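You operate a simulated robot arm through the tools that you are given. There is no shell and no other tool. Be economical: measure what you need, move in short steps, check, and stop when the job is done.

You are at the controls of a simulated robot arm. One attempt, no reset.

## Task
Close up the packed case for dispatch and put the keep dry label on its lid.
Fine: lay the date tag that matches the day card on the panel first; lid shut and latched; label square on the yellow field.

The check looks at the end state, three seconds after you hand in, the way a careful person would. Anything else that was tipped, shoved, dropped, spilled or broken makes it a failure. A push-on lid holds only when it is set on centred and level and pressed home; a screw cap is set on level and turned clockwise until tight.

## Robot
A 7-joint arm with a two-finger parallel gripper on a trunk, on a base that drives. Base frame: it is fixed to the floor where the robot stands at the start and does not move with it; the origin is under the middle of the robot, x ahead of it, y to its left, z up. Units: cm, degrees, N and s.
With the tool pointing down near the work surface it reaches from about 10 to 82 cm from the robot's upright axis, wherever it stands. Its first joint turns from -166.0 to 166.0 degrees. Places, roughly: case latch [280, 20, 80]; case lid [270, 60, 110]; face of the finished blue panel [270, 40, 80]; label block [275, 0, 75]; label field on the case lid [270, 60, 100]; panel [275, 50, 75]. Payload 1.57 kg.
The tool frame sits at the grasp point between the pads (the TCP): z along the fingers, y along the line on which they close. The tips reach 3 cm beyond it. The gripper opens to 11 cm. The fingers are 2.4 cm wide and 1.2 cm thick; the gripper's body (4.8 by 11.2 cm) begins 7.8 cm behind the TCP.
Orientation is told as [roll, pitch, yaw] about the base's x, y, z axes, in that order, counted from this pose: with the fingers straight down and closing along the base's y, the tool's x points along the base's -x, its y along +y and its z along -z.

## Interface
- The arm moves only by the tool arm_command. Its argument "increments" is a list of rows, each an object (a shift or turn left out is 0, a gripper value left out holds the last) with "jaw": the finger opening in cm, from 0 to 11; "offset": the shift along the base's x, y, z in cm, a list of three; "angular": the turn, a rotation vector about the base's x, y, z in degrees, a list of three. In form: [{"jaw": jaw, "offset": [x, y, z], "angular": [rx, ry, rz]}, ...]. A call has 1 to 12 rows; each row shifts and turns the commanded pose from where the row before left it. Each row takes 0.2 s and may step no farther than 5 cm and 8.6 degrees from the row before; otherwise, or with a gripper value out of range, the whole call is refused. A pose out of reach is approached as far as the arm can. The call stops where the force on the tool passes 40 N (or 10 N more than at its start, if that is more) or the arm is blocked; 0.2 s more then pass. Each finger travels about 10.8 cm/s and halts on what it meets, pressing with about 22 N; the grip force reading is that of the motor and also rises with nothing between the fingers. The clock runs only during rows and for 0.2 s after the last one: add rows that do not move to give the fingers time. It gives the time, the measured TCP pose, the force on the tool (base axes), the opening and the grip force at its end, in the units of the frame above (readings bear some noise), with the torque about the TCP (base axes, N m) and any sound that the robot's microphone picked up.
- Cameras (640 x 400 px; columns grow to the right, rows downward): "scene" is now at [47.73, 22.52, 141.25]; the picture's right is [0.46, -0.89, 0.00], its down [-0.83, -0.43, -0.36] and it looks along [0.32, 0.17, -0.93] (base axes); focal length 267 px, centre (320, 200). "wrist" rides on the gripper at [7, 1.6, -14.1] in the tool frame; the picture's right is [-0.23, 0.97, 0.00], its down [-0.86, -0.20, -0.48] and it looks along [-0.47, -0.11, 0.88] (tool axes); focal length 222 px, centre (320, 200).
- camera(camera): a new picture of that camera. The clock stands still meanwhile.
- raise_lower(by): slides the trunk up (or, below 0, down) by that many cm; the arm and the scene camera ride with it, the base frame stays. It gives what a move gives, with no picture.
- steer(legs): drives the robot by 1 to 6 legs, each [ahead, left, turn to the left] in cm, cm and degrees, along the robot's own axes; the way and the turn of a leg run together, so that a leg with both is an arc; at most 150 cm and 180 degrees a leg. The arm and the cameras ride along, it lands a little off, and it stops where it bumps. It gives what a move gives.
- turn_head(pan, tilt): turns the head with the scene camera to pan (to the left, within 103 degrees either way) and tilt (down, from -29 to 69), counted from straight ahead of the robot. It gives what a move gives.
- locate(camera, pixels): for up to 12 pixels [column, row] of the newest picture of that camera ("zoom" is the newest enlarged one), the place [x, y, z] in the base frame of the surface seen there, good to about 0.3 cm. The clock stands still meanwhile.
- zoom(camera, box): a new picture of the part [left, top, right, bottom] of that camera's present view, enlarged. The clock stands still meanwhile.
- sign_off(): hands the job in; it is judged then, once.

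Go step by step. Measure first, check grasps and placings, and put right what went wrong. The budget is 80 turns and 68 pictures, counting those below and the enlarged ones. Unless the task says otherwise, let go and move clear before handing in, and close with one line.

The tools are called after "Call:" by a JSON object that holds its "name" and its "arguments". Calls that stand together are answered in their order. arm_command: Moves the arm, as the interface text tells. Its arguments: {"type":"object","properties":{"increments":{"type":"array"}},"required":["increments"]} The other tools are called the same way: raise_lower (by) slides the trunk up or down; steer (legs) drives the base; turn_head (pan, tilt) turns the head that bears the scene camera; camera (camera) takes a picture; locate (camera, pixels) gives the place of the surface under pixels of a picture; zoom (camera, box) takes an enlarged picture of a part of a camera's view; sign_off () hands the job in.

At the start:

```text
clock: 0.0
ee_pos: [42.31, 26.88, 79.35]
ee_rot: [0.0, -0.1, 0.2]
wrist_force: [-0.5, 0.2, -0.4]
moment: [0.03, 0.04, 0.04]
finger_gap: 11.02
finger_force: 0.0
trunk travel left (down, up): [-49.2, 11.8]
robot x, y, heading: [-0.03, 0.41, 0.0]
head pan, tilt: [27.4, 68.8]
```

scene: 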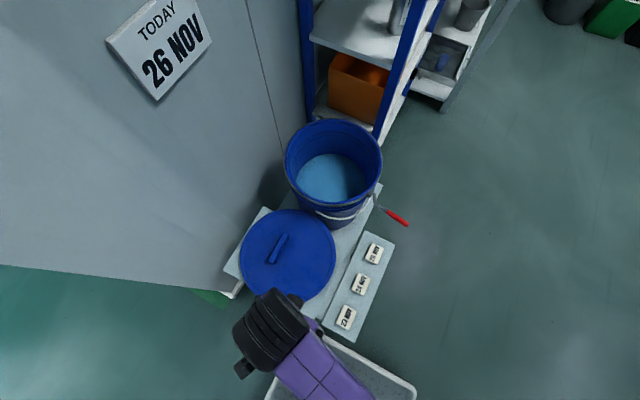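
wrist: 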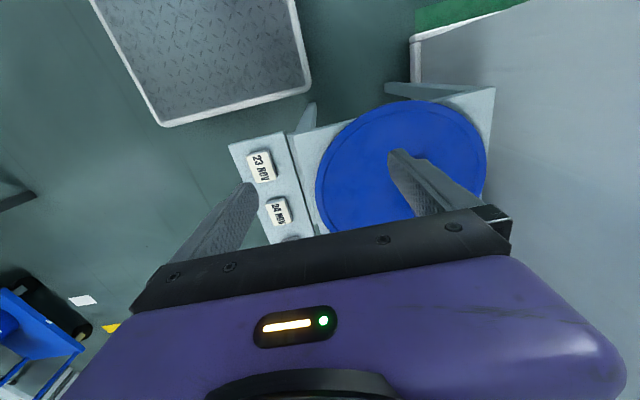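

The scene shows the day card "26 NOV" (px 165,45) and a strip with three date tags (px 375,253; 361,284; 347,318). I'll enlarge both.

Call:
{"name": "zoom", "arguments": {"camera": "scene", "box": [300, 220, 428, 340]}}

Call:
{"name": "locate", "arguments": {"camera": "scene", "pixels": [[375, 253], [361, 284], [347, 318], [393, 242], [367, 233], [290, 245], [335, 160], [350, 225], [165, 50], [340, 370]]}}

Call:
{"name": "zoom", "arguments": {"camera": "scene", "box": [90, 0, 230, 105]}}

```text
3.33 times, centred on (364, 280) of scene
```

zoom: 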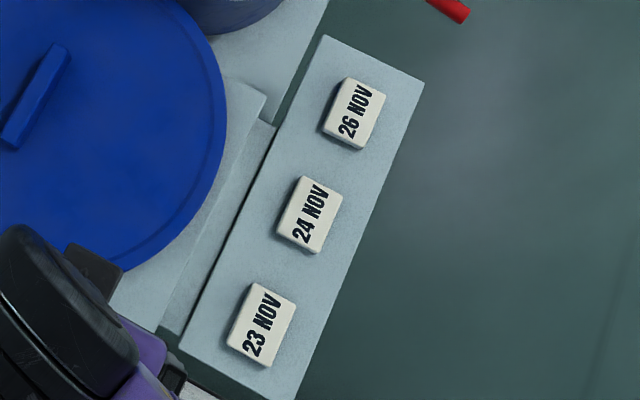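

```text
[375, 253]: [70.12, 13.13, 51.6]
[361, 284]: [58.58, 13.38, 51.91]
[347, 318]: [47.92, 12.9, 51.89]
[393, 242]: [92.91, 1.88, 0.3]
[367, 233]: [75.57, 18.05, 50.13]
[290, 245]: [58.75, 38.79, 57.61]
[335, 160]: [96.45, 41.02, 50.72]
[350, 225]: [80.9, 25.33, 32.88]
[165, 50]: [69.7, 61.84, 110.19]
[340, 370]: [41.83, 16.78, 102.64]
```

```text
3.81 times, centred on (160, 52) of scene
```

zoom: 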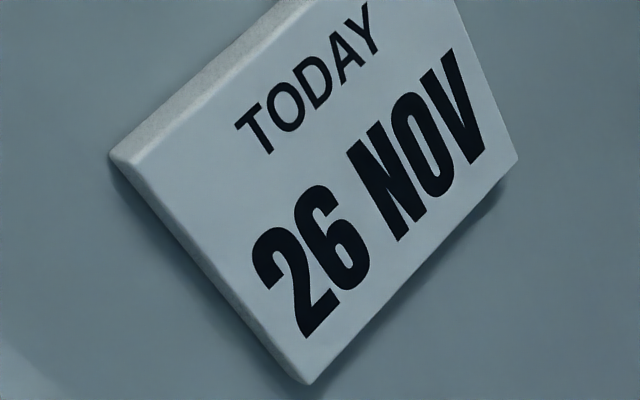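

The 26 NOV tag is the far one at about (70.1, 13.1, top 51.6), its narrow side roughly along y. I'll move above it with open fingers.

Call:
{"name": "arm_command", "arguments": {"increments": [{"jaw": 8, "offset": [4, -2, 0]}, {"offset": [4, -2, 0]}, {"offset": [4, -2, 0]}, {"offset": [4, -2, 0]}, {"offset": [4, -2, -2]}, {"offset": [4, -2, -4]}, {"offset": [3.8, -1.75, -4]}, {}]}}

Call:
{"name": "camera", "arguments": {"camera": "wrist"}}

Call:
{"name": "locate", "arguments": {"camera": "scene", "pixels": [[371, 245], [382, 249], [377, 262], [367, 258], [374, 254], [380, 240], [368, 250]]}}

```text
refused: row 6 steps farther than a row can; nothing moved
```

```text
63 pictures are left
```

wrist: 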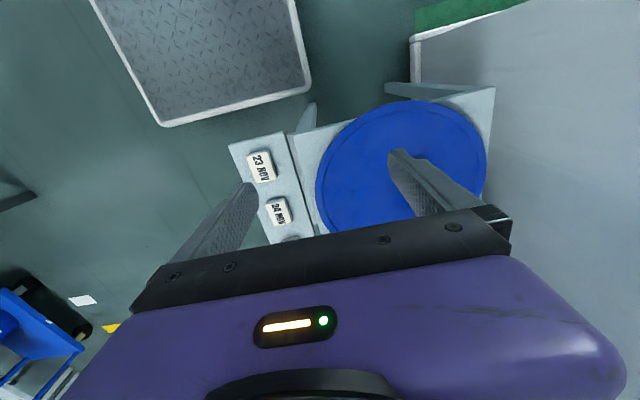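

```text
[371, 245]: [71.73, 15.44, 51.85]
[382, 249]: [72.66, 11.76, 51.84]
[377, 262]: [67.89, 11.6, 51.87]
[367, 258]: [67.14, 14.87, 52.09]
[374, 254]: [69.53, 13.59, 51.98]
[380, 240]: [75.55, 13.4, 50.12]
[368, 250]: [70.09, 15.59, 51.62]
```

That call was refused for the step size. The tag's centre is about (69.9, 13.4), top 51.9, turned about 4°; I'll resend with smaller steps.

Call:
{"name": "arm_command", "arguments": {"increments": [{"jaw": 8, "offset": [4, -2, 0]}, {"offset": [4, -2, 0]}, {"offset": [4, -2, 0]}, {"offset": [4, -2, 0]}, {"offset": [4, -2, -2]}, {"offset": [4, -2, -2]}, {"offset": [3.6, -1.5, -3], "angular": [0, 0, 4]}, {"offset": [0, 0, -4]}, {"offset": [0, 0, -3]}, {}]}}

Call:
{"name": "camera", "arguments": {"camera": "wrist"}}

```text
clock: 2.2
ee_pos: [70.09, 13.09, 65.39]
ee_rot: [0.0, -0.1, 4.1]
wrist_force: [-0.5, 0.8, 1.2]
moment: [0.05, -0.01, -0.01]
finger_gap: 8.0
finger_force: 0.0
trunk travel left (down, up): [-49.2, 11.8]
robot x, y, heading: [-0.2, 0.03, 0.1]
head pan, tilt: [27.4, 68.8]
```

```text
62 pictures are left
```

wrist: 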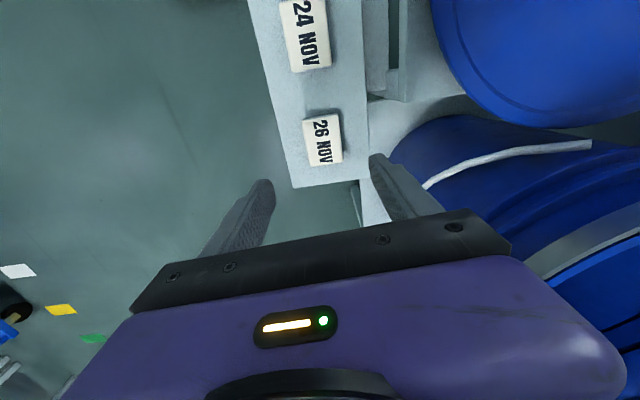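

The wrist view shows tag 26 NOV at px (323,140). I'll measure it and the nearby bucket for clearance.

Call:
{"name": "locate", "arguments": {"camera": "wrist", "pixels": [[323, 140], [306, 121], [338, 114], [311, 165], [342, 161], [400, 165], [430, 185], [380, 210], [270, 190], [375, 100]]}}

```text
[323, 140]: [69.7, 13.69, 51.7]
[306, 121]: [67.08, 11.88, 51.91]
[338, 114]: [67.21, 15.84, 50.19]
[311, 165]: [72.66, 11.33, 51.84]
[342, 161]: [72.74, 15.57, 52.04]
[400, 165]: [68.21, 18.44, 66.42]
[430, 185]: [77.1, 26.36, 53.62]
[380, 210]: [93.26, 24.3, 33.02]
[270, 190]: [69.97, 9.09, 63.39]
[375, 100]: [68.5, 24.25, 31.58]
```

Tag centre is (69.9, 13.5) with little turn. I'll centre, descend to TCP z 53.5, and grip.

Call:
{"name": "arm_command", "arguments": {"increments": [{"offset": [-0.2, 0.4, -2], "angular": [0, 0, -3]}, {"offset": [0, 0, -4]}, {"offset": [0, 0, -3]}, {"offset": [0, 0, -2]}, {"offset": [0, 0, -0.9]}, {}, {"jaw": 3}, {"jaw": 3}, {"jaw": 2}, {"jaw": 2}]}}

Call:
{"name": "camera", "arguments": {"camera": "wrist"}}

```text
clock: 4.4
ee_pos: [69.75, 13.8, 53.46]
ee_rot: [0.0, -0.2, 1.1]
wrist_force: [0.9, 0.1, 1.9]
moment: [0.0, 0.0, 0.0]
finger_gap: 4.37
finger_force: 22.0
trunk travel left (down, up): [-49.2, 11.8]
robot x, y, heading: [-0.07, 0.13, -0.3]
head pan, tilt: [27.4, 68.8]
```

```text
61 pictures are left
```

wrist: 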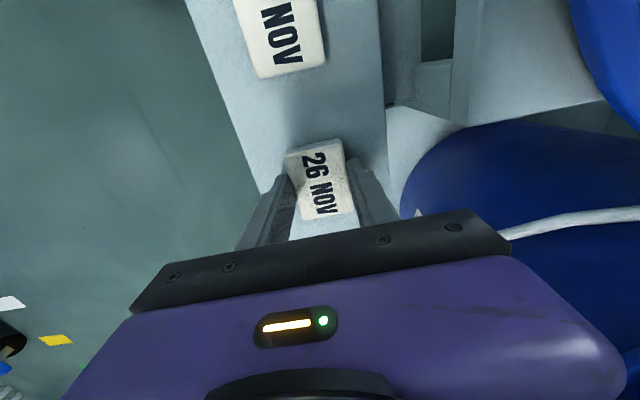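

The tag is held at a 4.37 cm opening. I'll lift it straight up and draw the arm in for driving.

Call:
{"name": "arm_command", "arguments": {"increments": [{"offset": [0, 0, 2]}, {"offset": [0, 0, 4.5]}, {"offset": [0, 0, 5]}, {"offset": [0, 0, 5]}, {"offset": [0, 0, 5]}, {"offset": [0, 0, 5]}, {"offset": [-5, 0, 0]}, {"offset": [-5, 0, 0]}, {"offset": [-5, 0, 0]}, {"offset": [-5, 0, 0]}, {"offset": [-5, 0, 0]}, {}]}}

Call:
{"name": "turn_head", "arguments": {"pan": 0, "tilt": 25}}

Call:
{"name": "camera", "arguments": {"camera": "scene"}}

```text
clock: 7.0
ee_pos: [44.63, 13.61, 79.84]
ee_rot: [0.0, -0.1, 1.0]
wrist_force: [0.3, 0.4, -0.3]
moment: [0.02, -0.01, -0.01]
finger_gap: 2.01
finger_force: 0.0
trunk travel left (down, up): [-49.2, 11.8]
robot x, y, heading: [-0.28, -0.19, 0.1]
head pan, tilt: [27.4, 68.8]
```

```text
clock: 8.1
ee_pos: [44.65, 13.62, 79.76]
ee_rot: [0.0, 0.0, 1.1]
wrist_force: [0.2, 0.4, 0.1]
moment: [0.03, 0.0, 0.01]
finger_gap: 1.99
finger_force: 0.1
trunk travel left (down, up): [-49.2, 11.8]
robot x, y, heading: [0.29, -0.06, -0.1]
head pan, tilt: [0.0, 25.0]
```

```text
60 pictures are left
```

scene: 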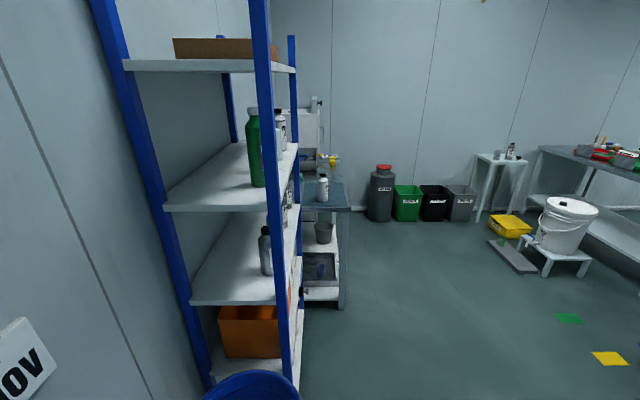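

The gap closed to 2.0, so the tag slipped out. I'll look for where it landed.

Call:
{"name": "turn_head", "arguments": {"pan": 20, "tilt": 65}}

Call:
{"name": "camera", "arguments": {"camera": "scene"}}

Call:
{"name": "camera", "arguments": {"camera": "wrist"}}

```text
clock: 9.2
ee_pos: [44.59, 13.54, 79.78]
ee_rot: [0.0, -0.2, 1.1]
wrist_force: [0.4, -1.2, 0.3]
moment: [0.0, 0.01, 0.0]
finger_gap: 2.0
finger_force: 0.0
trunk travel left (down, up): [-49.2, 11.8]
robot x, y, heading: [0.14, 0.11, 0.1]
head pan, tilt: [20.0, 65.0]
```

```text
59 pictures are left
```

scene: 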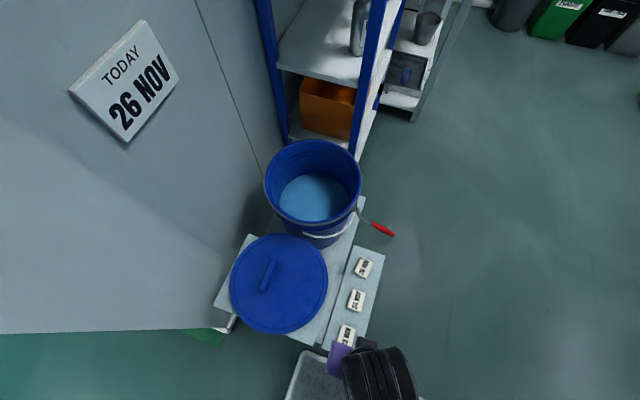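

```text
58 pictures are left
```

wrist: 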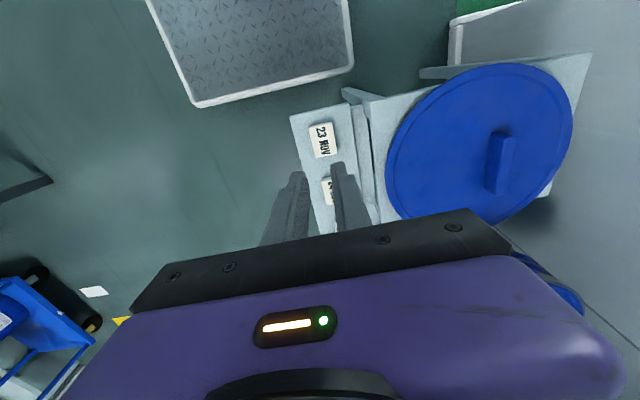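

The 26 NOV tag is still on the strip (px 364,268). I'll enlarge it and measure its new pose.

Call:
{"name": "zoom", "arguments": {"camera": "scene", "box": [332, 248, 396, 288]}}

```text
10.00 times, centred on (364, 268) of scene
```

zoom: 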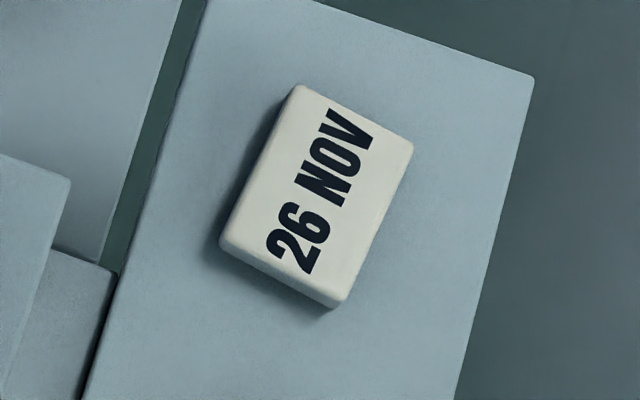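

Call:
{"name": "locate", "arguments": {"camera": "zoom", "pixels": [[303, 97], [403, 144], [340, 293], [232, 238], [318, 195], [352, 122], [286, 262], [265, 170], [372, 215], [400, 300], [170, 250]]}}

```text
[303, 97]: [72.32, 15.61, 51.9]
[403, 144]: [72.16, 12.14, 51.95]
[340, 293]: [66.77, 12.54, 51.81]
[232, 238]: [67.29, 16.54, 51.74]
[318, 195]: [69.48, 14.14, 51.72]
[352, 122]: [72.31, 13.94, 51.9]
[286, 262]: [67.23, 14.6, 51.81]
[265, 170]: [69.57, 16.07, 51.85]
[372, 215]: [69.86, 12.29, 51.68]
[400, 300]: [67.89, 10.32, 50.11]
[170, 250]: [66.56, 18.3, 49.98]
```

The tag now sits at (69.65, 14.2), turned about -7°. I'll grip again aligned with it, slightly lower, and make a small test lift.

Call:
{"name": "arm_command", "arguments": {"increments": [{"jaw": 8, "offset": [5, 0.2, 0]}, {"offset": [5, 0.2, 0]}, {"offset": [5, 0.25, 0]}, {"offset": [4.9, 0, -1], "angular": [0, 0, -4]}, {"offset": [4.9, 0, -1], "angular": [0, 0, -4]}, {"offset": [0, 0, -5]}, {"offset": [0, 0, -5]}, {"offset": [0, 0, -4]}, {}]}}

Call:
{"name": "camera", "arguments": {"camera": "wrist"}}

Call:
{"name": "locate", "arguments": {"camera": "wrist", "pixels": [[323, 140]]}}

```text
clock: 11.2
ee_pos: [69.6, 14.17, 63.78]
ee_rot: [0.0, -0.1, -7.0]
wrist_force: [0.7, -0.4, -0.7]
moment: [-0.02, -0.02, 0.03]
finger_gap: 7.99
finger_force: 0.2
trunk travel left (down, up): [-49.2, 11.8]
robot x, y, heading: [0.43, -0.35, -0.1]
head pan, tilt: [20.0, 65.0]
```

```text
56 pictures are left
```

wrist: 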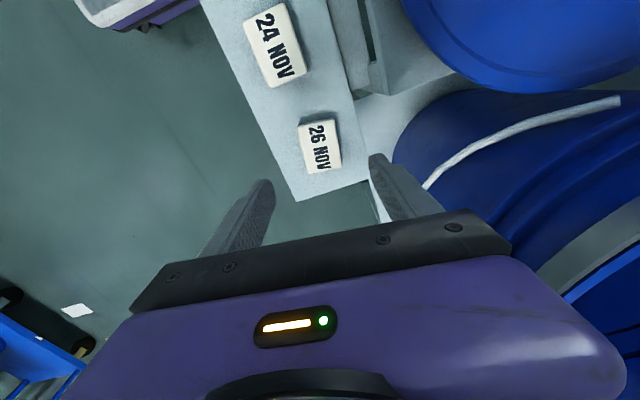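

```text
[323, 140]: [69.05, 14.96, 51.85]
```

The tag looks parallel to the fingers now. I'll check its corners once.

Call:
{"name": "locate", "arguments": {"camera": "wrist", "pixels": [[302, 128], [333, 122], [339, 164], [310, 170]]}}

```text
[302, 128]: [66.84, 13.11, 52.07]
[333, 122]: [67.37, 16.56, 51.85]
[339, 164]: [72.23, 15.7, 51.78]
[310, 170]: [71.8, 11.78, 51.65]
```

Centre agrees at (69.6, 14.3); I'll turn 2° more, descend, grip, and test-lift slowly.

Call:
{"name": "arm_command", "arguments": {"increments": [{"offset": [0, 0.1, -4], "angular": [0, 0, -2]}, {"offset": [0, 0, -4]}, {"offset": [0, 0, -2]}, {"offset": [0, 0, -0.65]}, {}, {"jaw": 4}, {"jaw": 4}, {"jaw": 1}, {"jaw": 1}, {"jaw": 1}]}}

Call:
{"name": "arm_command", "arguments": {"increments": [{"offset": [0, 0, 0.5]}, {"offset": [0, 0, 1]}, {"offset": [0, 0, 1]}, {"offset": [0, 0, 1]}, {}]}}

Call:
{"name": "camera", "arguments": {"camera": "wrist"}}

```text
clock: 13.4
ee_pos: [69.61, 14.45, 53.2]
ee_rot: [0.0, 0.1, -8.9]
wrist_force: [-0.6, -0.1, -0.6]
moment: [0.0, 0.0, -0.01]
finger_gap: 4.4
finger_force: 21.8
trunk travel left (down, up): [-49.2, 11.8]
robot x, y, heading: [-0.15, 0.0, 0.2]
head pan, tilt: [20.0, 65.0]
```

```text
clock: 14.6
ee_pos: [69.53, 14.38, 56.71]
ee_rot: [0.0, 0.0, -8.9]
wrist_force: [0.8, 0.6, -0.1]
moment: [-0.03, 0.0, 0.0]
finger_gap: 4.34
finger_force: 22.0
trunk travel left (down, up): [-49.2, 11.8]
robot x, y, heading: [0.12, 0.29, -0.1]
head pan, tilt: [20.0, 65.0]
```

```text
55 pictures are left
```

wrist: 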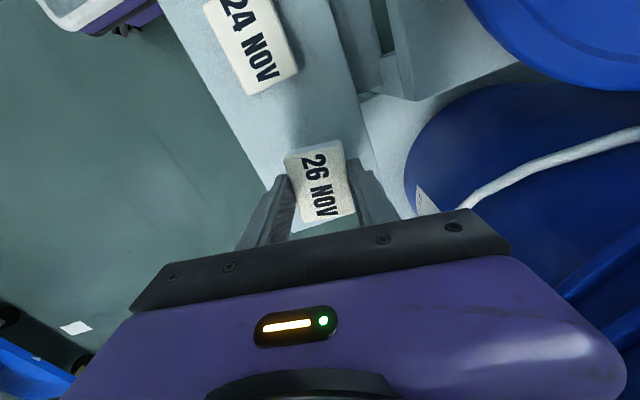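

The tag is lifted and held (gap 4.34, 22 N). I'll raise and retract gently.

Call:
{"name": "arm_command", "arguments": {"increments": [{"offset": [0, 0, 1.5]}, {"offset": [0, 0, 2]}, {"offset": [0, 0, 2.5]}, {"offset": [0, 0, 2.5]}, {"offset": [0, 0, 2.5]}, {"offset": [0, 0, 2.5]}, {"offset": [0, 0, 2.5]}, {"offset": [0, 0, 2.5]}, {"offset": [0, 0, 2.5]}, {"offset": [0, 0, 2]}, {"offset": [0, 0, 1]}, {}]}}

Call:
{"name": "arm_command", "arguments": {"increments": [{"offset": [-1.5, 0, 0]}, {"offset": [-2.5, 0, 0]}, {"offset": [-3, 0, 0]}, {"offset": [-3, 0, 0]}, {"offset": [-3, 0, 0]}, {"offset": [-3, 0, 0]}, {"offset": [-3, 0, 0]}, {"offset": [-3, 0, 0]}, {"offset": [-2, 0, 0]}, {"offset": [-1, 0, 0]}, {}]}}

Call:
{"name": "turn_head", "arguments": {"pan": -10, "tilt": 15}}

Call:
{"name": "camera", "arguments": {"camera": "scene"}}

```text
clock: 17.2
ee_pos: [69.61, 14.45, 80.64]
ee_rot: [0.0, -0.1, -8.8]
wrist_force: [0.1, 0.5, -0.1]
moment: [-0.02, 0.0, -0.01]
finger_gap: 4.4
finger_force: 22.5
trunk travel left (down, up): [-49.2, 11.8]
robot x, y, heading: [0.13, -0.34, -0.1]
head pan, tilt: [20.0, 65.0]
```

```text
clock: 19.6
ee_pos: [44.48, 14.46, 80.8]
ee_rot: [0.1, -0.1, -8.8]
wrist_force: [0.1, 0.5, -1.0]
moment: [0.01, 0.0, 0.02]
finger_gap: 4.35
finger_force: 21.8
out of reach, approached as far as the arm can: row 3
trunk travel left (down, up): [-49.2, 11.8]
robot x, y, heading: [-0.13, -0.44, -0.0]
head pan, tilt: [20.0, 65.0]
```

```text
clock: 20.8
ee_pos: [44.58, 14.46, 80.78]
ee_rot: [0.0, -0.2, -8.9]
wrist_force: [0.3, -0.2, 0.0]
moment: [0.0, -0.03, 0.01]
finger_gap: 4.35
finger_force: 21.5
trunk travel left (down, up): [-49.2, 11.8]
robot x, y, heading: [-0.21, -0.1, 0.1]
head pan, tilt: [-10.0, 15.0]
```

```text
54 pictures are left
```

scene: 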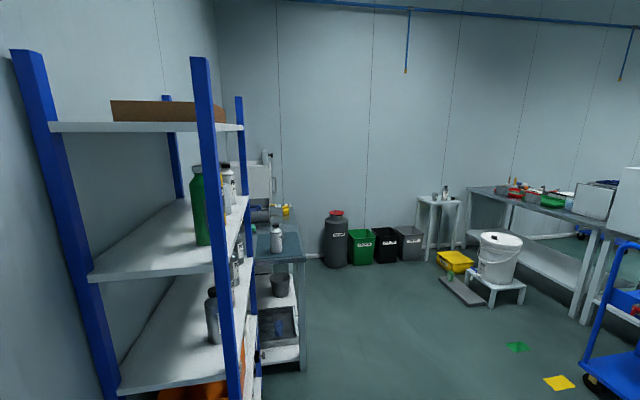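

The tag is still held. The case should be the white object beyond the shelf at px (257,190) on the table at (280,240); I'll measure these and the shelf for driving.

Call:
{"name": "locate", "arguments": {"camera": "scene", "pixels": [[257, 185], [277, 238], [300, 255], [285, 208], [240, 200], [255, 395], [305, 365], [335, 240], [445, 290], [265, 325], [222, 250]]}}

Call:
{"name": "zoom", "arguments": {"camera": "scene", "box": [220, 130, 340, 270]}}

```text
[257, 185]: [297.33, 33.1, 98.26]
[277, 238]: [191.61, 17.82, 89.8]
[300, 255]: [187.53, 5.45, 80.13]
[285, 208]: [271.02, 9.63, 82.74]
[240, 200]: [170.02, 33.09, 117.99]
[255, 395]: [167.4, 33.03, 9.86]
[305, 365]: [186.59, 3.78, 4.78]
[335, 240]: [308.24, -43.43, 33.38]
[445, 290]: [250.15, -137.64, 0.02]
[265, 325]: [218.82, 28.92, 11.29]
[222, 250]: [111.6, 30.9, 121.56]
```

```text
2.86 times, centred on (280, 200) of scene
```

zoom: 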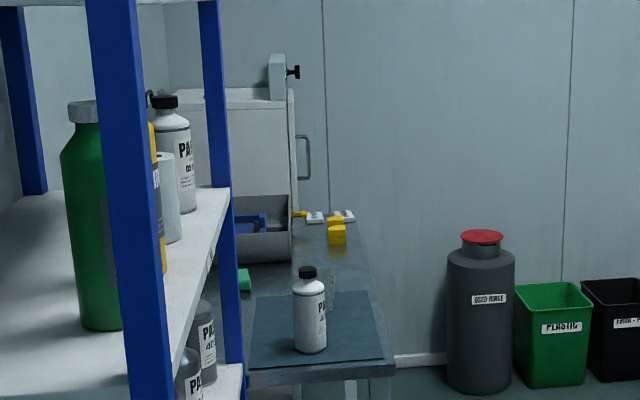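

The case with its upright lid stands on the bench near x 270–297, front edge about y 4. Before driving I'll check obstacles to the right (blue cart px 610,350, floor marks).

Call:
{"name": "turn_head", "arguments": {"pan": -25, "tilt": 45}}

Call:
{"name": "camera", "arguments": {"camera": "scene"}}

Call:
{"name": "locate", "arguments": {"camera": "scene", "pixels": [[100, 150], [200, 100], [320, 250], [420, 60], [400, 150], [450, 200], [500, 300], [60, 250], [150, 40], [300, 30]]}}

```text
clock: 21.7
ee_pos: [44.61, 14.51, 80.67]
ee_rot: [0.1, -0.1, -9.0]
wrist_force: [0.4, 1.0, 0.4]
moment: [0.0, 0.0, 0.0]
finger_gap: 4.36
finger_force: 22.5
trunk travel left (down, up): [-49.2, 11.8]
robot x, y, heading: [-0.4, 0.2, -0.1]
head pan, tilt: [-25.0, 45.0]
```

```text
52 pictures are left
```

scene: 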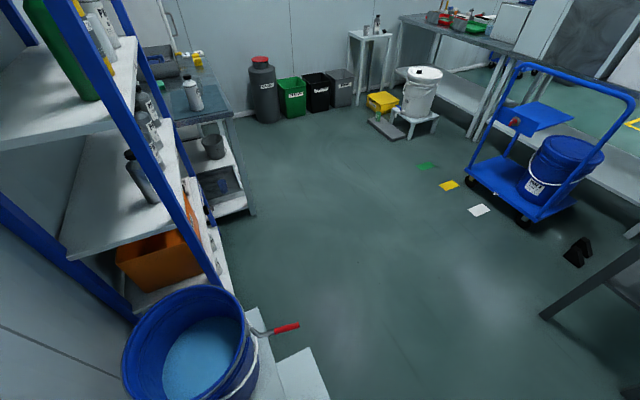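

```text
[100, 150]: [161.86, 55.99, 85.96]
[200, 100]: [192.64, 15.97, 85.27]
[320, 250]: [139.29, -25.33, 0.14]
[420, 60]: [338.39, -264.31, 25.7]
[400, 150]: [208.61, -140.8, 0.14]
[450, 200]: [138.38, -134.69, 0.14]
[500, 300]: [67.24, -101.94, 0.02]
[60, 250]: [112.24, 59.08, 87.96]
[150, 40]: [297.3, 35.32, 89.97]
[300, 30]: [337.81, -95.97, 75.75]
```

The floor lane at y ≈ -50 is clear. I'll check the drum position and what the plate near the robot is, to know clearances.

Call:
{"name": "camera", "arguments": {"camera": "wrist"}}

Call:
{"name": "locate", "arguments": {"camera": "scene", "pixels": [[265, 121], [255, 110], [291, 114], [250, 213], [232, 110], [230, 85], [314, 398], [310, 350], [299, 326], [320, 108]]}}

Call:
{"name": "locate", "arguments": {"camera": "wrist", "pixels": [[240, 40], [200, 100], [350, 70], [150, 10], [350, 10]]}}

```text
51 pictures are left
```

wrist: 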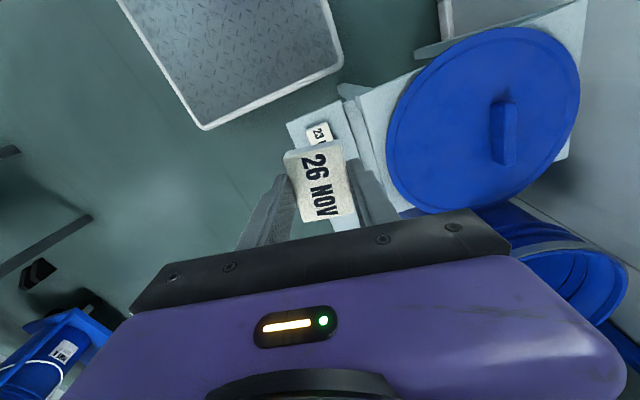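

```text
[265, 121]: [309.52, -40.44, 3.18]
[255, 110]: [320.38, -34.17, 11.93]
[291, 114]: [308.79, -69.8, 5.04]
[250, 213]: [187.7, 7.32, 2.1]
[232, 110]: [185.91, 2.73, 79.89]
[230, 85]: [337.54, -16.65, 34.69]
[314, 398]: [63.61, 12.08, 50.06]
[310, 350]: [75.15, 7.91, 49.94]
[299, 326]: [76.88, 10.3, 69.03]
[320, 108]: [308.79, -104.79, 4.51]
```

```text
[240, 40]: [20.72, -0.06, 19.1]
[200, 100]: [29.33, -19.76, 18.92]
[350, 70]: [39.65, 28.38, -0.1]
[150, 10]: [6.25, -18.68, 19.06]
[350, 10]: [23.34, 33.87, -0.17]
```

The robot base half-size is about 30 × 21 cm; the drum front is at x 309. I'll slide right, drive ahead to about (245, -50), keeping heading 0.

Call:
{"name": "steer", "arguments": {"legs": [[0, -50, 0], [125, 0, 0], [115, 0, 0]]}}

Call:
{"name": "turn_head", "arguments": {"pan": 80, "tilt": 35}}

Call:
{"name": "camera", "arguments": {"camera": "scene"}}

```text
clock: 36.0
ee_pos: [284.48, -37.85, 80.67]
ee_rot: [0.0, -0.1, -9.4]
wrist_force: [-0.4, -0.5, -0.6]
moment: [0.02, 0.03, 0.0]
finger_gap: 4.38
finger_force: 22.3
trunk travel left (down, up): [-49.2, 11.8]
robot x, y, heading: [239.95, -51.94, -0.2]
head pan, tilt: [-25.0, 45.0]
```

```text
clock: 37.8
ee_pos: [284.45, -37.84, 80.78]
ee_rot: [0.0, -0.1, -9.5]
wrist_force: [0.3, 1.3, -0.8]
moment: [0.01, -0.01, 0.02]
finger_gap: 4.35
finger_force: 21.5
trunk travel left (down, up): [-49.2, 11.8]
robot x, y, heading: [239.71, -51.95, -0.2]
head pan, tilt: [80.0, 35.0]
```

```text
50 pictures are left
```

scene: 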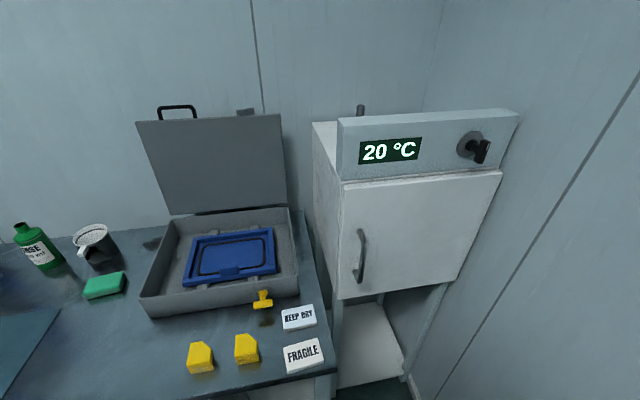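

The open case with the blue panel is at px (220,260), latch at (262,300), KEEP DRY label at (298,318), FRAGILE at (303,355). I'll enlarge and measure.

Call:
{"name": "zoom", "arguments": {"camera": "scene", "box": [130, 200, 340, 380]}}

Call:
{"name": "locate", "arguments": {"camera": "scene", "pixels": [[298, 318], [303, 355], [262, 300], [245, 348], [200, 355], [230, 258], [220, 165], [138, 122], [281, 116], [175, 110], [140, 300], [300, 285]]}}

Call:
{"name": "locate", "arguments": {"camera": "scene", "pixels": [[170, 215], [290, 207], [155, 315], [297, 296], [200, 233], [268, 230], [184, 283], [275, 275], [230, 272], [228, 260], [245, 110], [325, 385]]}}

```text
2.22 times, centred on (235, 290) of scene
```

zoom: 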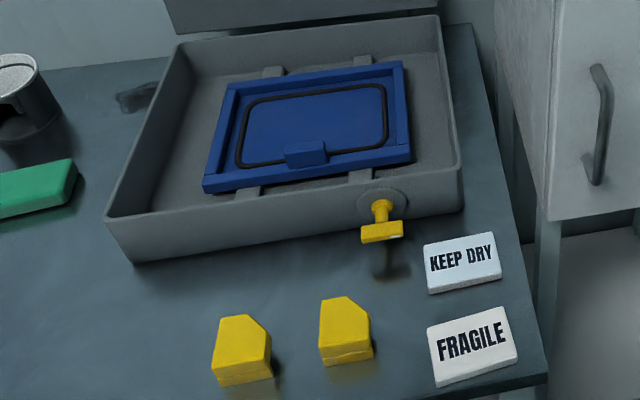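

```text
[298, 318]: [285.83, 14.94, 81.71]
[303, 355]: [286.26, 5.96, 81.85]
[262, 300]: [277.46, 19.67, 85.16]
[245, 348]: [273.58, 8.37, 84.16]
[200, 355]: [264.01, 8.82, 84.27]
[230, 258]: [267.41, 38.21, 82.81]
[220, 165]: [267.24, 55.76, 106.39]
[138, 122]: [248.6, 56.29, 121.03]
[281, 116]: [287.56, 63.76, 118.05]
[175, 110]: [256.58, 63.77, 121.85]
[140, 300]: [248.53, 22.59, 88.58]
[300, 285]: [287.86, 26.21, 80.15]
```

```text
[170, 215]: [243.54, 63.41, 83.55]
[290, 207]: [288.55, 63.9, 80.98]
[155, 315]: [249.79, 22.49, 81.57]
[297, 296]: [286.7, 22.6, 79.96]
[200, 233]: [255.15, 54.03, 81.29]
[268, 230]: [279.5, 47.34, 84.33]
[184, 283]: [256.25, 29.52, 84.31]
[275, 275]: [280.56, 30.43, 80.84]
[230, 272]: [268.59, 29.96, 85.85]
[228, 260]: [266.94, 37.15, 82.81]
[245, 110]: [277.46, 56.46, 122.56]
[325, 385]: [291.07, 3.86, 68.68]
```

Everything is mapped: case x 248–288, y 22–56, rim z≈88; panel face z≈82.8; lid upright at y≈56 with handle and lug at its top. I'll raise the arm and swing it to the robot's left before closing in on the bench.

Call:
{"name": "arm_command", "arguments": {"increments": [{"offset": [0, 0, 2]}, {"offset": [0, 0, 3]}, {"offset": [0, 0, 3]}, {"offset": [0, 0, 3]}, {"offset": [0, 0, 3]}, {"offset": [-1, 2, 1]}, {"offset": [-1.5, 2.5, 0]}, {"offset": [-1.5, 3, 0]}, {"offset": [-2, 3, 0]}, {"offset": [-2, 3, 0]}, {"offset": [-2, 3, 0]}, {"offset": [-2, 3, 0]}]}}

Call:
{"name": "arm_command", "arguments": {"increments": [{"offset": [-2, 2.5, 0]}, {"offset": [-2.5, 2.5, 0], "angular": [0, 0, 2]}, {"offset": [-3, 2, 0], "angular": [0, 0, 2]}, {"offset": [-3, 2, 0], "angular": [0, 0, 2]}, {"offset": [-3, 2, 0], "angular": [0, 0, 2]}, {"offset": [-3, 1, 0], "angular": [0, 0, 1]}, {"offset": [-2, 1, 0]}, {"offset": [-1, 0, 0]}, {}]}}

Call:
{"name": "steer", "arguments": {"legs": [[24, 0, 0], [0, 20, 0]]}}

Call:
{"name": "camera", "arguments": {"camera": "scene"}}

```text
clock: 40.4
ee_pos: [275.02, -15.84, 93.02]
ee_rot: [0.0, -0.1, -9.4]
wrist_force: [-0.2, 0.0, -1.0]
moment: [0.06, 0.04, 0.01]
finger_gap: 4.35
finger_force: 22.3
out of reach, approached as far as the arm can: row 3, 4, 5
trunk travel left (down, up): [-49.2, 11.8]
robot x, y, heading: [240.24, -51.96, -0.4]
head pan, tilt: [80.0, 35.0]
```

```text
clock: 42.4
ee_pos: [255.55, -2.81, 93.07]
ee_rot: [-0.1, -0.1, -0.4]
wrist_force: [-0.5, -0.2, -0.5]
moment: [-0.02, 0.01, -0.02]
finger_gap: 4.38
finger_force: 22.2
trunk travel left (down, up): [-49.2, 11.8]
robot x, y, heading: [239.9, -51.85, -0.6]
head pan, tilt: [80.0, 35.0]
```

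```text
clock: 45.4
ee_pos: [279.3, 17.38, 93.06]
ee_rot: [0.0, -0.1, -0.2]
wrist_force: [0.3, -0.4, -0.4]
moment: [-0.04, -0.01, -0.01]
finger_gap: 4.38
finger_force: 22.0
trunk travel left (down, up): [-49.2, 11.8]
robot x, y, heading: [263.85, -32.09, -0.3]
head pan, tilt: [80.0, 35.0]
```

```text
48 pictures are left
```

scene: 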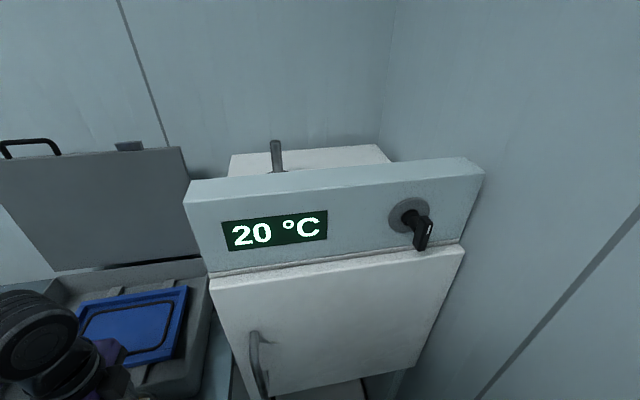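

The trunk stands at (264, -32). I'll step 8 cm nearer the bench and look over the case.

Call:
{"name": "steer", "arguments": {"legs": [[0, 8, 0]]}}

Call:
{"name": "turn_head", "arguments": {"pan": 100, "tilt": 45}}

Call:
{"name": "camera", "arguments": {"camera": "scene"}}

Call:
{"name": "camera", "arguments": {"camera": "wrist"}}

```text
clock: 46.5
ee_pos: [279.4, 25.6, 92.98]
ee_rot: [0.0, -0.1, -0.3]
wrist_force: [0.8, -0.4, -0.5]
moment: [-0.01, 0.01, 0.03]
finger_gap: 4.36
finger_force: 21.7
trunk travel left (down, up): [-49.2, 11.8]
robot x, y, heading: [264.14, -23.59, -0.3]
head pan, tilt: [80.0, 35.0]
```

```text
clock: 47.3
ee_pos: [279.2, 25.59, 93.11]
ee_rot: [0.0, -0.2, -0.3]
wrist_force: [-0.5, -0.2, 0.3]
moment: [0.0, 0.02, -0.04]
finger_gap: 4.36
finger_force: 22.2
trunk travel left (down, up): [-49.2, 11.8]
robot x, y, heading: [263.8, -23.65, -0.4]
head pan, tilt: [100.0, 45.0]
```

```text
47 pictures are left
```

scene: 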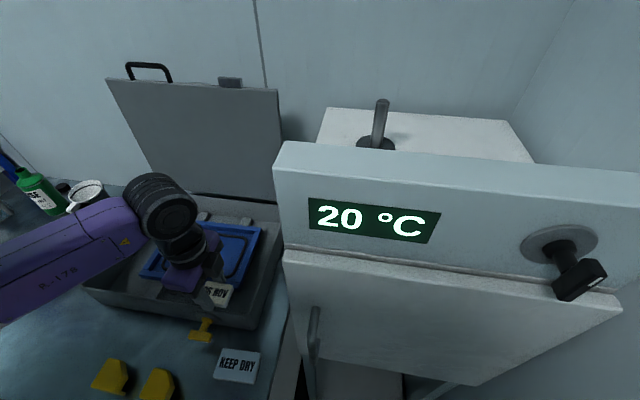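

```text
46 pictures are left
```

wrist: 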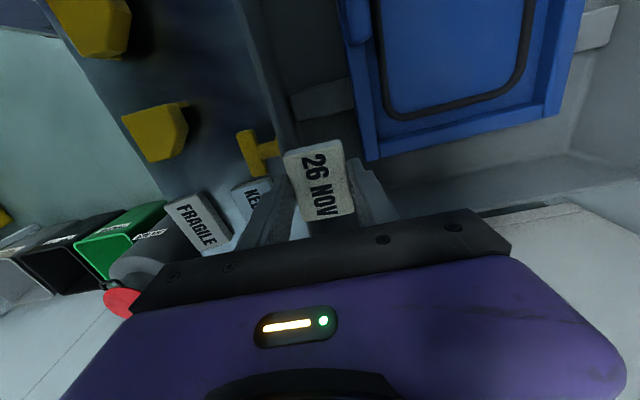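

The tag is intact above the case front. I'll measure the panel's face and edges before placing.

Call:
{"name": "locate", "arguments": {"camera": "wrist", "pixels": [[450, 40], [395, 110], [515, 85], [375, 150], [555, 105], [360, 20], [565, 15], [400, 20], [357, 25], [313, 185]]}}

Call:
{"name": "locate", "arguments": {"camera": "scene", "pixels": [[148, 65], [128, 70], [170, 76], [148, 82], [230, 82], [229, 78], [190, 120], [107, 80], [278, 90], [215, 200], [240, 245], [110, 79]]}}

```text
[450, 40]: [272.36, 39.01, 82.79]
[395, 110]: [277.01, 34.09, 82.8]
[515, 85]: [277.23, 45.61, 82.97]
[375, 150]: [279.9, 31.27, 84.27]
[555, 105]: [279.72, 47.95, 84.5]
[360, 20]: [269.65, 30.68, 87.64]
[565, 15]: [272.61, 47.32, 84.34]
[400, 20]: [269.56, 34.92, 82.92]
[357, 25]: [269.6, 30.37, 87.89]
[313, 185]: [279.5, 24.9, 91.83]
```

```text
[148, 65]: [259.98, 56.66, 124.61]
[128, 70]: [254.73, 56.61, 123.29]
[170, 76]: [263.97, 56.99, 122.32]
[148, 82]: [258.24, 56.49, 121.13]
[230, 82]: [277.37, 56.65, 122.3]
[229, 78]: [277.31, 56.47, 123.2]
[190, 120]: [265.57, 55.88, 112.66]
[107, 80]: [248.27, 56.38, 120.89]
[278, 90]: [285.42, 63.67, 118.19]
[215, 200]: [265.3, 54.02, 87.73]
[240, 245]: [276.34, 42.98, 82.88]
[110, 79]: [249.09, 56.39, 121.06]
```

Panel face centre is about (267.5, 39.8) at z 82.85; the tag bottom is 3.1 below the TCP. I'll carry it over the centre and lower to just above.

Call:
{"name": "arm_command", "arguments": {"increments": [{"offset": [-1.5, 2, 0]}, {"offset": [-2.5, 3, 0]}, {"offset": [-2.5, 3, 0]}, {"offset": [-2.5, 3, 0]}, {"offset": [-1.8, 2.2, 0]}, {"offset": [-1, 1.1, 0]}, {"offset": [0, 0, -2]}, {"offset": [0, 0, -2]}, {"offset": [0, 0, -1.5]}, {"offset": [0, 0, -0.8]}, {}]}}

Call:
{"name": "camera", "arguments": {"camera": "wrist"}}

Call:
{"name": "camera", "arguments": {"camera": "scene"}}

```text
clock: 49.7
ee_pos: [267.51, 39.88, 86.86]
ee_rot: [0.0, -0.1, -0.3]
wrist_force: [-0.2, -0.2, -0.5]
moment: [-0.01, -0.01, 0.01]
finger_gap: 4.38
finger_force: 22.4
trunk travel left (down, up): [-49.2, 11.8]
robot x, y, heading: [263.78, -23.87, -0.3]
head pan, tilt: [100.0, 45.0]
```

```text
45 pictures are left
```

wrist: 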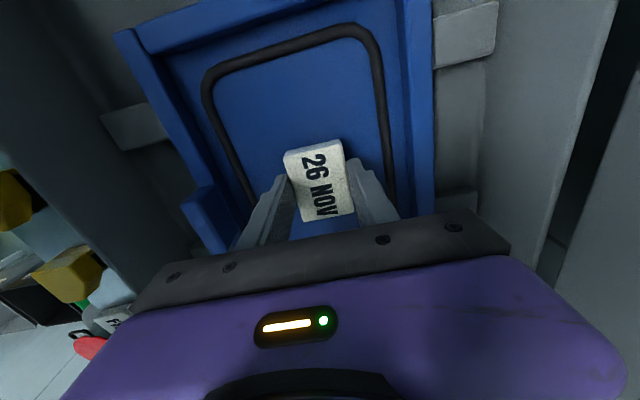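

```text
44 pictures are left
```

scene: 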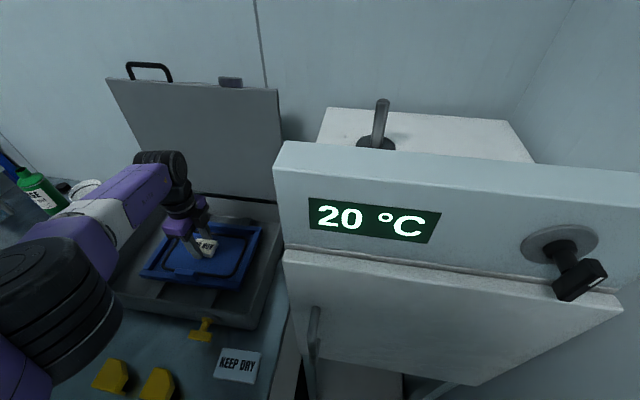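

The tag is centred over the panel. I'll lower the last 0.9 cm, open, and lift away.

Call:
{"name": "arm_command", "arguments": {"increments": [{"offset": [0, 0, -0.5]}, {"offset": [0, 0, -0.3]}, {}, {"jaw": 4.6}, {"jaw": 5}, {"jaw": 6}, {}, {"offset": [0, 0, 1]}, {"offset": [0, 0, 3]}, {"offset": [0, 0, 3]}]}}

Call:
{"name": "camera", "arguments": {"camera": "wrist"}}

```text
clock: 51.9
ee_pos: [267.35, 39.95, 92.98]
ee_rot: [0.0, 0.0, -0.3]
wrist_force: [0.6, -0.7, 0.7]
moment: [0.0, 0.03, -0.01]
finger_gap: 5.99
finger_force: 0.0
trunk travel left (down, up): [-49.2, 11.8]
robot x, y, heading: [263.67, -24.01, -0.2]
head pan, tilt: [100.0, 45.0]
```

```text
43 pictures are left
```

wrist: 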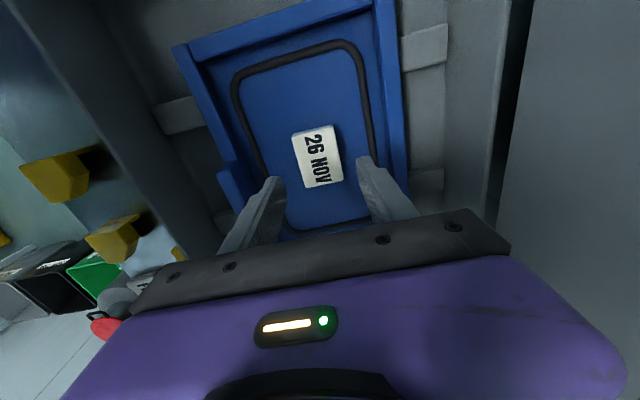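

The 26 NOV tag lies flat on the panel face. Next is the lid: raise the trunk, and zoom on the handle (px 148,70) to plan a loose cage grip.

Call:
{"name": "raise_lower", "arguments": {"by": 11}}

Call:
{"name": "zoom", "arguments": {"camera": "scene", "box": [60, 40, 300, 190]}}

```text
clock: 53.3
ee_pos: [267.36, 39.89, 104.0]
ee_rot: [0.0, -0.2, -0.4]
wrist_force: [0.1, 0.4, -0.3]
moment: [0.0, 0.01, 0.04]
finger_gap: 5.99
finger_force: 0.1
trunk travel left (down, up): [-60.2, 0.8]
robot x, y, heading: [263.88, -23.64, -0.3]
head pan, tilt: [100.0, 45.0]
```

```text
2.67 times, centred on (180, 115) of scene
```

zoom: 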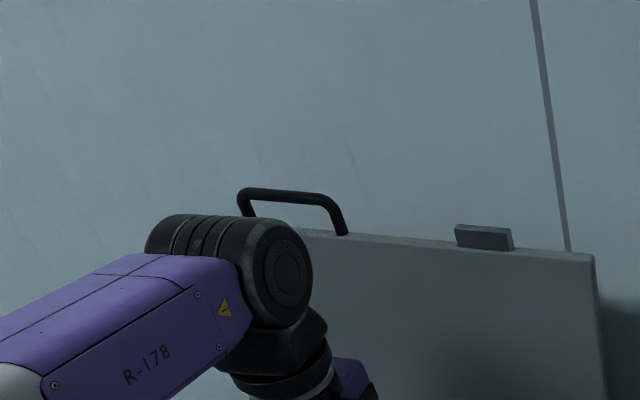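

Call:
{"name": "locate", "arguments": {"camera": "zoom", "pixels": [[285, 194], [310, 197], [260, 192], [243, 208], [340, 222], [335, 237], [345, 237], [485, 232], [485, 245], [485, 228], [400, 240], [590, 255]]}}

```text
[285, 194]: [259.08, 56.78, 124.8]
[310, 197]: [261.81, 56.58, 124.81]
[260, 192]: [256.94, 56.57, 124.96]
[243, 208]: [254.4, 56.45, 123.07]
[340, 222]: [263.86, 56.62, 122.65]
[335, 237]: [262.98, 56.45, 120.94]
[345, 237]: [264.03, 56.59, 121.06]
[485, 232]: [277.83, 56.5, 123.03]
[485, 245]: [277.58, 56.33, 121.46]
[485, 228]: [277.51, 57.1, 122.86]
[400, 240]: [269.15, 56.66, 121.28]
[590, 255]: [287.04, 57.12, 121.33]
```

Bar centre is about (259.3, 57, 124.6), opening below it 3 cm. I'll raise the tool while tilting it to point mostly toward +y, stopping short of the lid.

Call:
{"name": "arm_command", "arguments": {"increments": [{"jaw": 2.2, "offset": [-1, 0, 1.5], "angular": [8, 0, 0]}, {"offset": [-1, 0, 2], "angular": [8, 0, 0]}, {"offset": [-1, 0, 2], "angular": [8, 0, 0]}, {"offset": [-1, 0, 2.5], "angular": [8, 0, 0]}, {"offset": [-1, 0, 2.5], "angular": [8, 0, 0]}, {"offset": [-1, 0.5, 2.5], "angular": [8, 0, 0]}, {"offset": [-1, 1, 2.5], "angular": [8, 0, 0]}, {"offset": [-0.8, 1, 2.5], "angular": [8, 0, 0]}, {"offset": [-0.3, 1.5, 2.5], "angular": [8, 0, 0]}, {"offset": [0, 1, 0.5], "angular": [3, 0, 0]}, {}]}}

Call:
{"name": "camera", "arguments": {"camera": "wrist"}}

Call:
{"name": "camera", "arguments": {"camera": "scene"}}

```text
clock: 55.7
ee_pos: [259.3, 44.88, 125.11]
ee_rot: [75.1, 0.2, -0.1]
wrist_force: [-0.1, -0.5, -0.1]
moment: [0.01, 0.0, -0.02]
finger_gap: 2.19
finger_force: 0.0
trunk travel left (down, up): [-60.2, 0.8]
robot x, y, heading: [263.58, -23.94, -0.5]
head pan, tilt: [100.0, 45.0]
```

```text
41 pictures are left
```

wrist: 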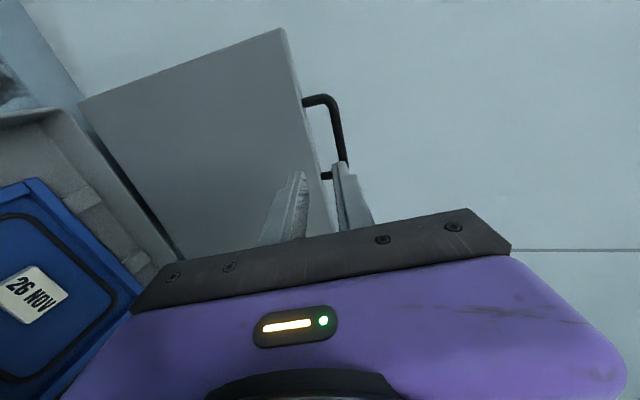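

```text
40 pictures are left
```

scene: 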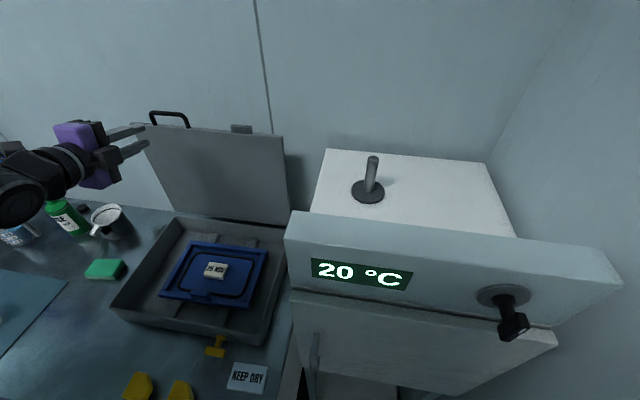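

Reach is fine and the tool is aligned with the handle. I'll go in so the bar passes between the fingers, then narrow the cage.

Call:
{"name": "arm_command", "arguments": {"increments": [{"offset": [0, 3, 0]}, {"offset": [0, 3, 0]}, {"offset": [0, 2, 0]}, {"offset": [0, 1.5, 0]}, {"offset": [0, 1.1, 0]}, {}]}}

Call:
{"name": "camera", "arguments": {"camera": "wrist"}}

Call:
{"name": "zoom", "arguments": {"camera": "scene", "box": [60, 90, 220, 190]}}

```text
clock: 57.1
ee_pos: [259.39, 55.41, 125.11]
ee_rot: [74.9, 0.2, -0.1]
wrist_force: [0.2, -0.7, 0.3]
moment: [0.0, -0.03, 0.03]
finger_gap: 2.18
finger_force: 0.1
trunk travel left (down, up): [-60.2, 0.8]
robot x, y, heading: [263.92, -23.77, -0.3]
head pan, tilt: [100.0, 45.0]
```

```text
39 pictures are left
```

wrist: 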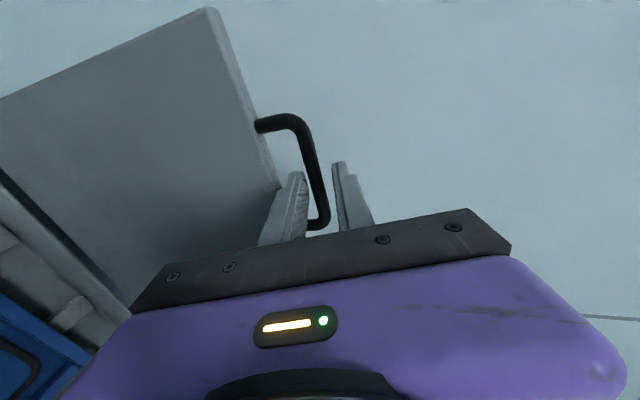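

```text
4.00 times, centred on (140, 140) of scene
```

zoom: 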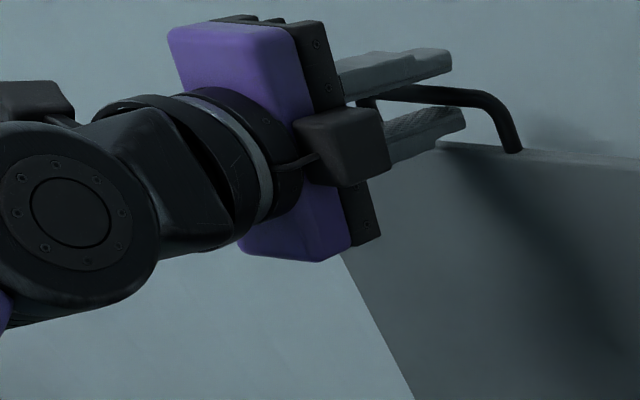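

The bar is between the fingers. I'll narrow the cage slightly and swing the lid forward along its hinge arc, first half.

Call:
{"name": "arm_command", "arguments": {"increments": [{"jaw": 1.6, "offset": [0, -2.3, -0.12], "angular": [-1.25, 0, 0]}, {"offset": [0, -2.33, -0.13], "angular": [-1.25, 0, 0]}, {"offset": [0, -2.33, -0.33], "angular": [-1.25, 0, 0]}, {"offset": [0, -2.3, -0.42], "angular": [-1.25, 0, 0]}, {"offset": [0, -2.27, -0.6], "angular": [-1.25, 0, 0]}, {"offset": [0, -2.22, -0.74], "angular": [-1.25, 0, 0]}, {"offset": [0, -2.17, -0.9], "angular": [-1.25, 0, 0]}, {"offset": [0, -2.09, -1.03], "angular": [-1.25, 0, 0]}, {"offset": [0, -2.02, -1.17], "angular": [-1.25, 0, 0]}, {"offset": [0, -1.94, -1.29], "angular": [-1.25, 0, 0]}, {"offset": [0, -1.85, -1.42], "angular": [-1.25, 0, 0]}, {"offset": [0, -1.75, -1.54], "angular": [-1.25, 0, 0]}]}}

Call:
{"name": "camera", "arguments": {"camera": "scene"}}

```text
clock: 59.7
ee_pos: [259.27, 29.94, 115.34]
ee_rot: [60.0, 0.2, -0.2]
wrist_force: [-0.3, -0.1, 0.8]
moment: [-0.01, 0.01, 0.01]
finger_gap: 1.6
finger_force: 0.2
trunk travel left (down, up): [-60.2, 0.8]
robot x, y, heading: [263.32, -24.28, -0.6]
head pan, tilt: [100.0, 45.0]
```

```text
37 pictures are left
```

scene: 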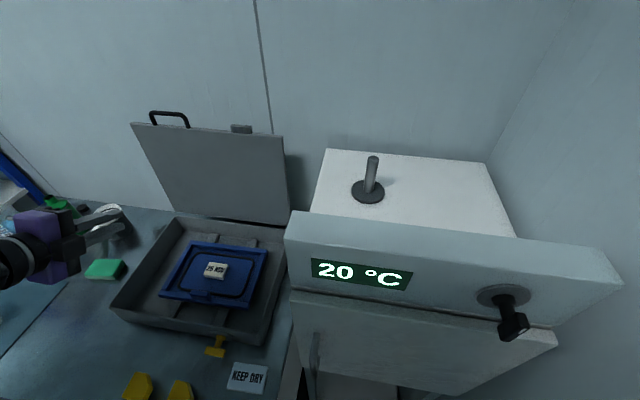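

The cage slid off because I pulled along the finger direction; the lid hasn't moved. I'll re-approach with the tool at 50°, then grip the bar firmly.

Call:
{"name": "arm_command", "arguments": {"increments": [{"jaw": 2.4, "offset": [0, 0, 4], "angular": [-2, 0, 0]}, {"offset": [0, 1, 4], "angular": [-2, 0, 0]}, {"offset": [0, 2, 4], "angular": [-2, 0, 0]}, {"offset": [0, 3, 3], "angular": [-2, 0, 0]}, {"offset": [0, 4, 0.4], "angular": [-2, 0, 0]}, {"offset": [0, 4, 0]}, {"offset": [0, 4, 0]}, {"offset": [0, 1.7, 0]}, {}]}}

Call:
{"name": "camera", "arguments": {"camera": "wrist"}}

```text
clock: 61.7
ee_pos: [259.34, 49.84, 130.86]
ee_rot: [50.0, 0.2, -0.3]
wrist_force: [-0.1, -0.2, 0.1]
moment: [-0.02, 0.03, 0.02]
finger_gap: 2.41
finger_force: 0.0
trunk travel left (down, up): [-60.2, 0.8]
robot x, y, heading: [264.24, -23.79, -0.3]
head pan, tilt: [100.0, 45.0]
```

```text
36 pictures are left
```

wrist: 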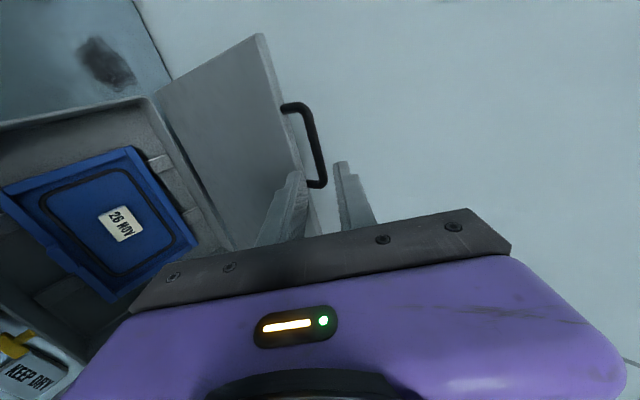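

Aligned. I'll advance along the fingers over the bar and close firmly.

Call:
{"name": "arm_command", "arguments": {"increments": [{"offset": [0, 2.3, -1.93]}, {"offset": [0, 2.3, -1.93]}, {"offset": [0, 1.6, -1.35]}, {}, {"jaw": 1}, {"jaw": 0}, {"jaw": 0}]}}

Call:
{"name": "camera", "arguments": {"camera": "wrist"}}

```text
clock: 63.3
ee_pos: [259.31, 55.93, 125.52]
ee_rot: [49.9, 0.1, -0.2]
wrist_force: [-0.6, -0.5, -5.7]
moment: [-0.09, 0.31, -0.2]
finger_gap: 1.05
finger_force: 28.7
trunk travel left (down, up): [-60.2, 0.8]
robot x, y, heading: [264.12, -23.84, -0.6]
head pan, tilt: [100.0, 45.0]
```

```text
35 pictures are left
```

wrist: 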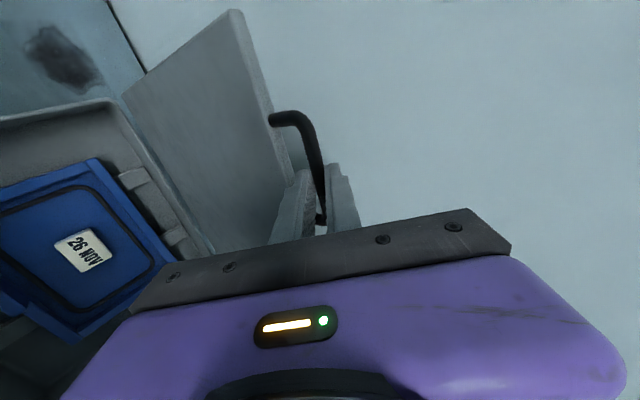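

The bar is gripped (gap 1.05). I'll swing the first 15° and check forces.

Call:
{"name": "arm_command", "arguments": {"increments": [{"offset": [0, -1.2, -0.03]}, {"offset": [0, -1.76, -0.07]}, {"offset": [0, -1.76, -0.09]}, {"offset": [0, -2.32, -0.38]}, {"offset": [0, -2.33, -0.43]}]}}

Call:
{"name": "camera", "arguments": {"camera": "scene"}}

```text
clock: 64.5
ee_pos: [259.4, 46.52, 124.75]
ee_rot: [50.4, 0.1, -0.3]
wrist_force: [-0.9, -4.1, 18.0]
moment: [0.18, -0.11, -0.47]
finger_gap: 1.06
finger_force: 28.3
trunk travel left (down, up): [-60.2, 0.8]
robot x, y, heading: [264.06, -23.46, -0.1]
head pan, tilt: [100.0, 45.0]
```

```text
34 pictures are left
```

scene: 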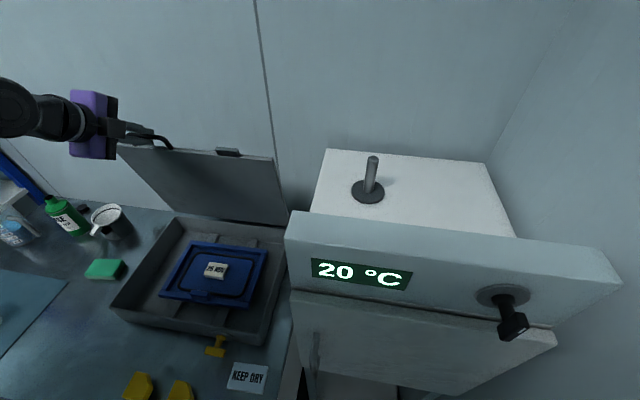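

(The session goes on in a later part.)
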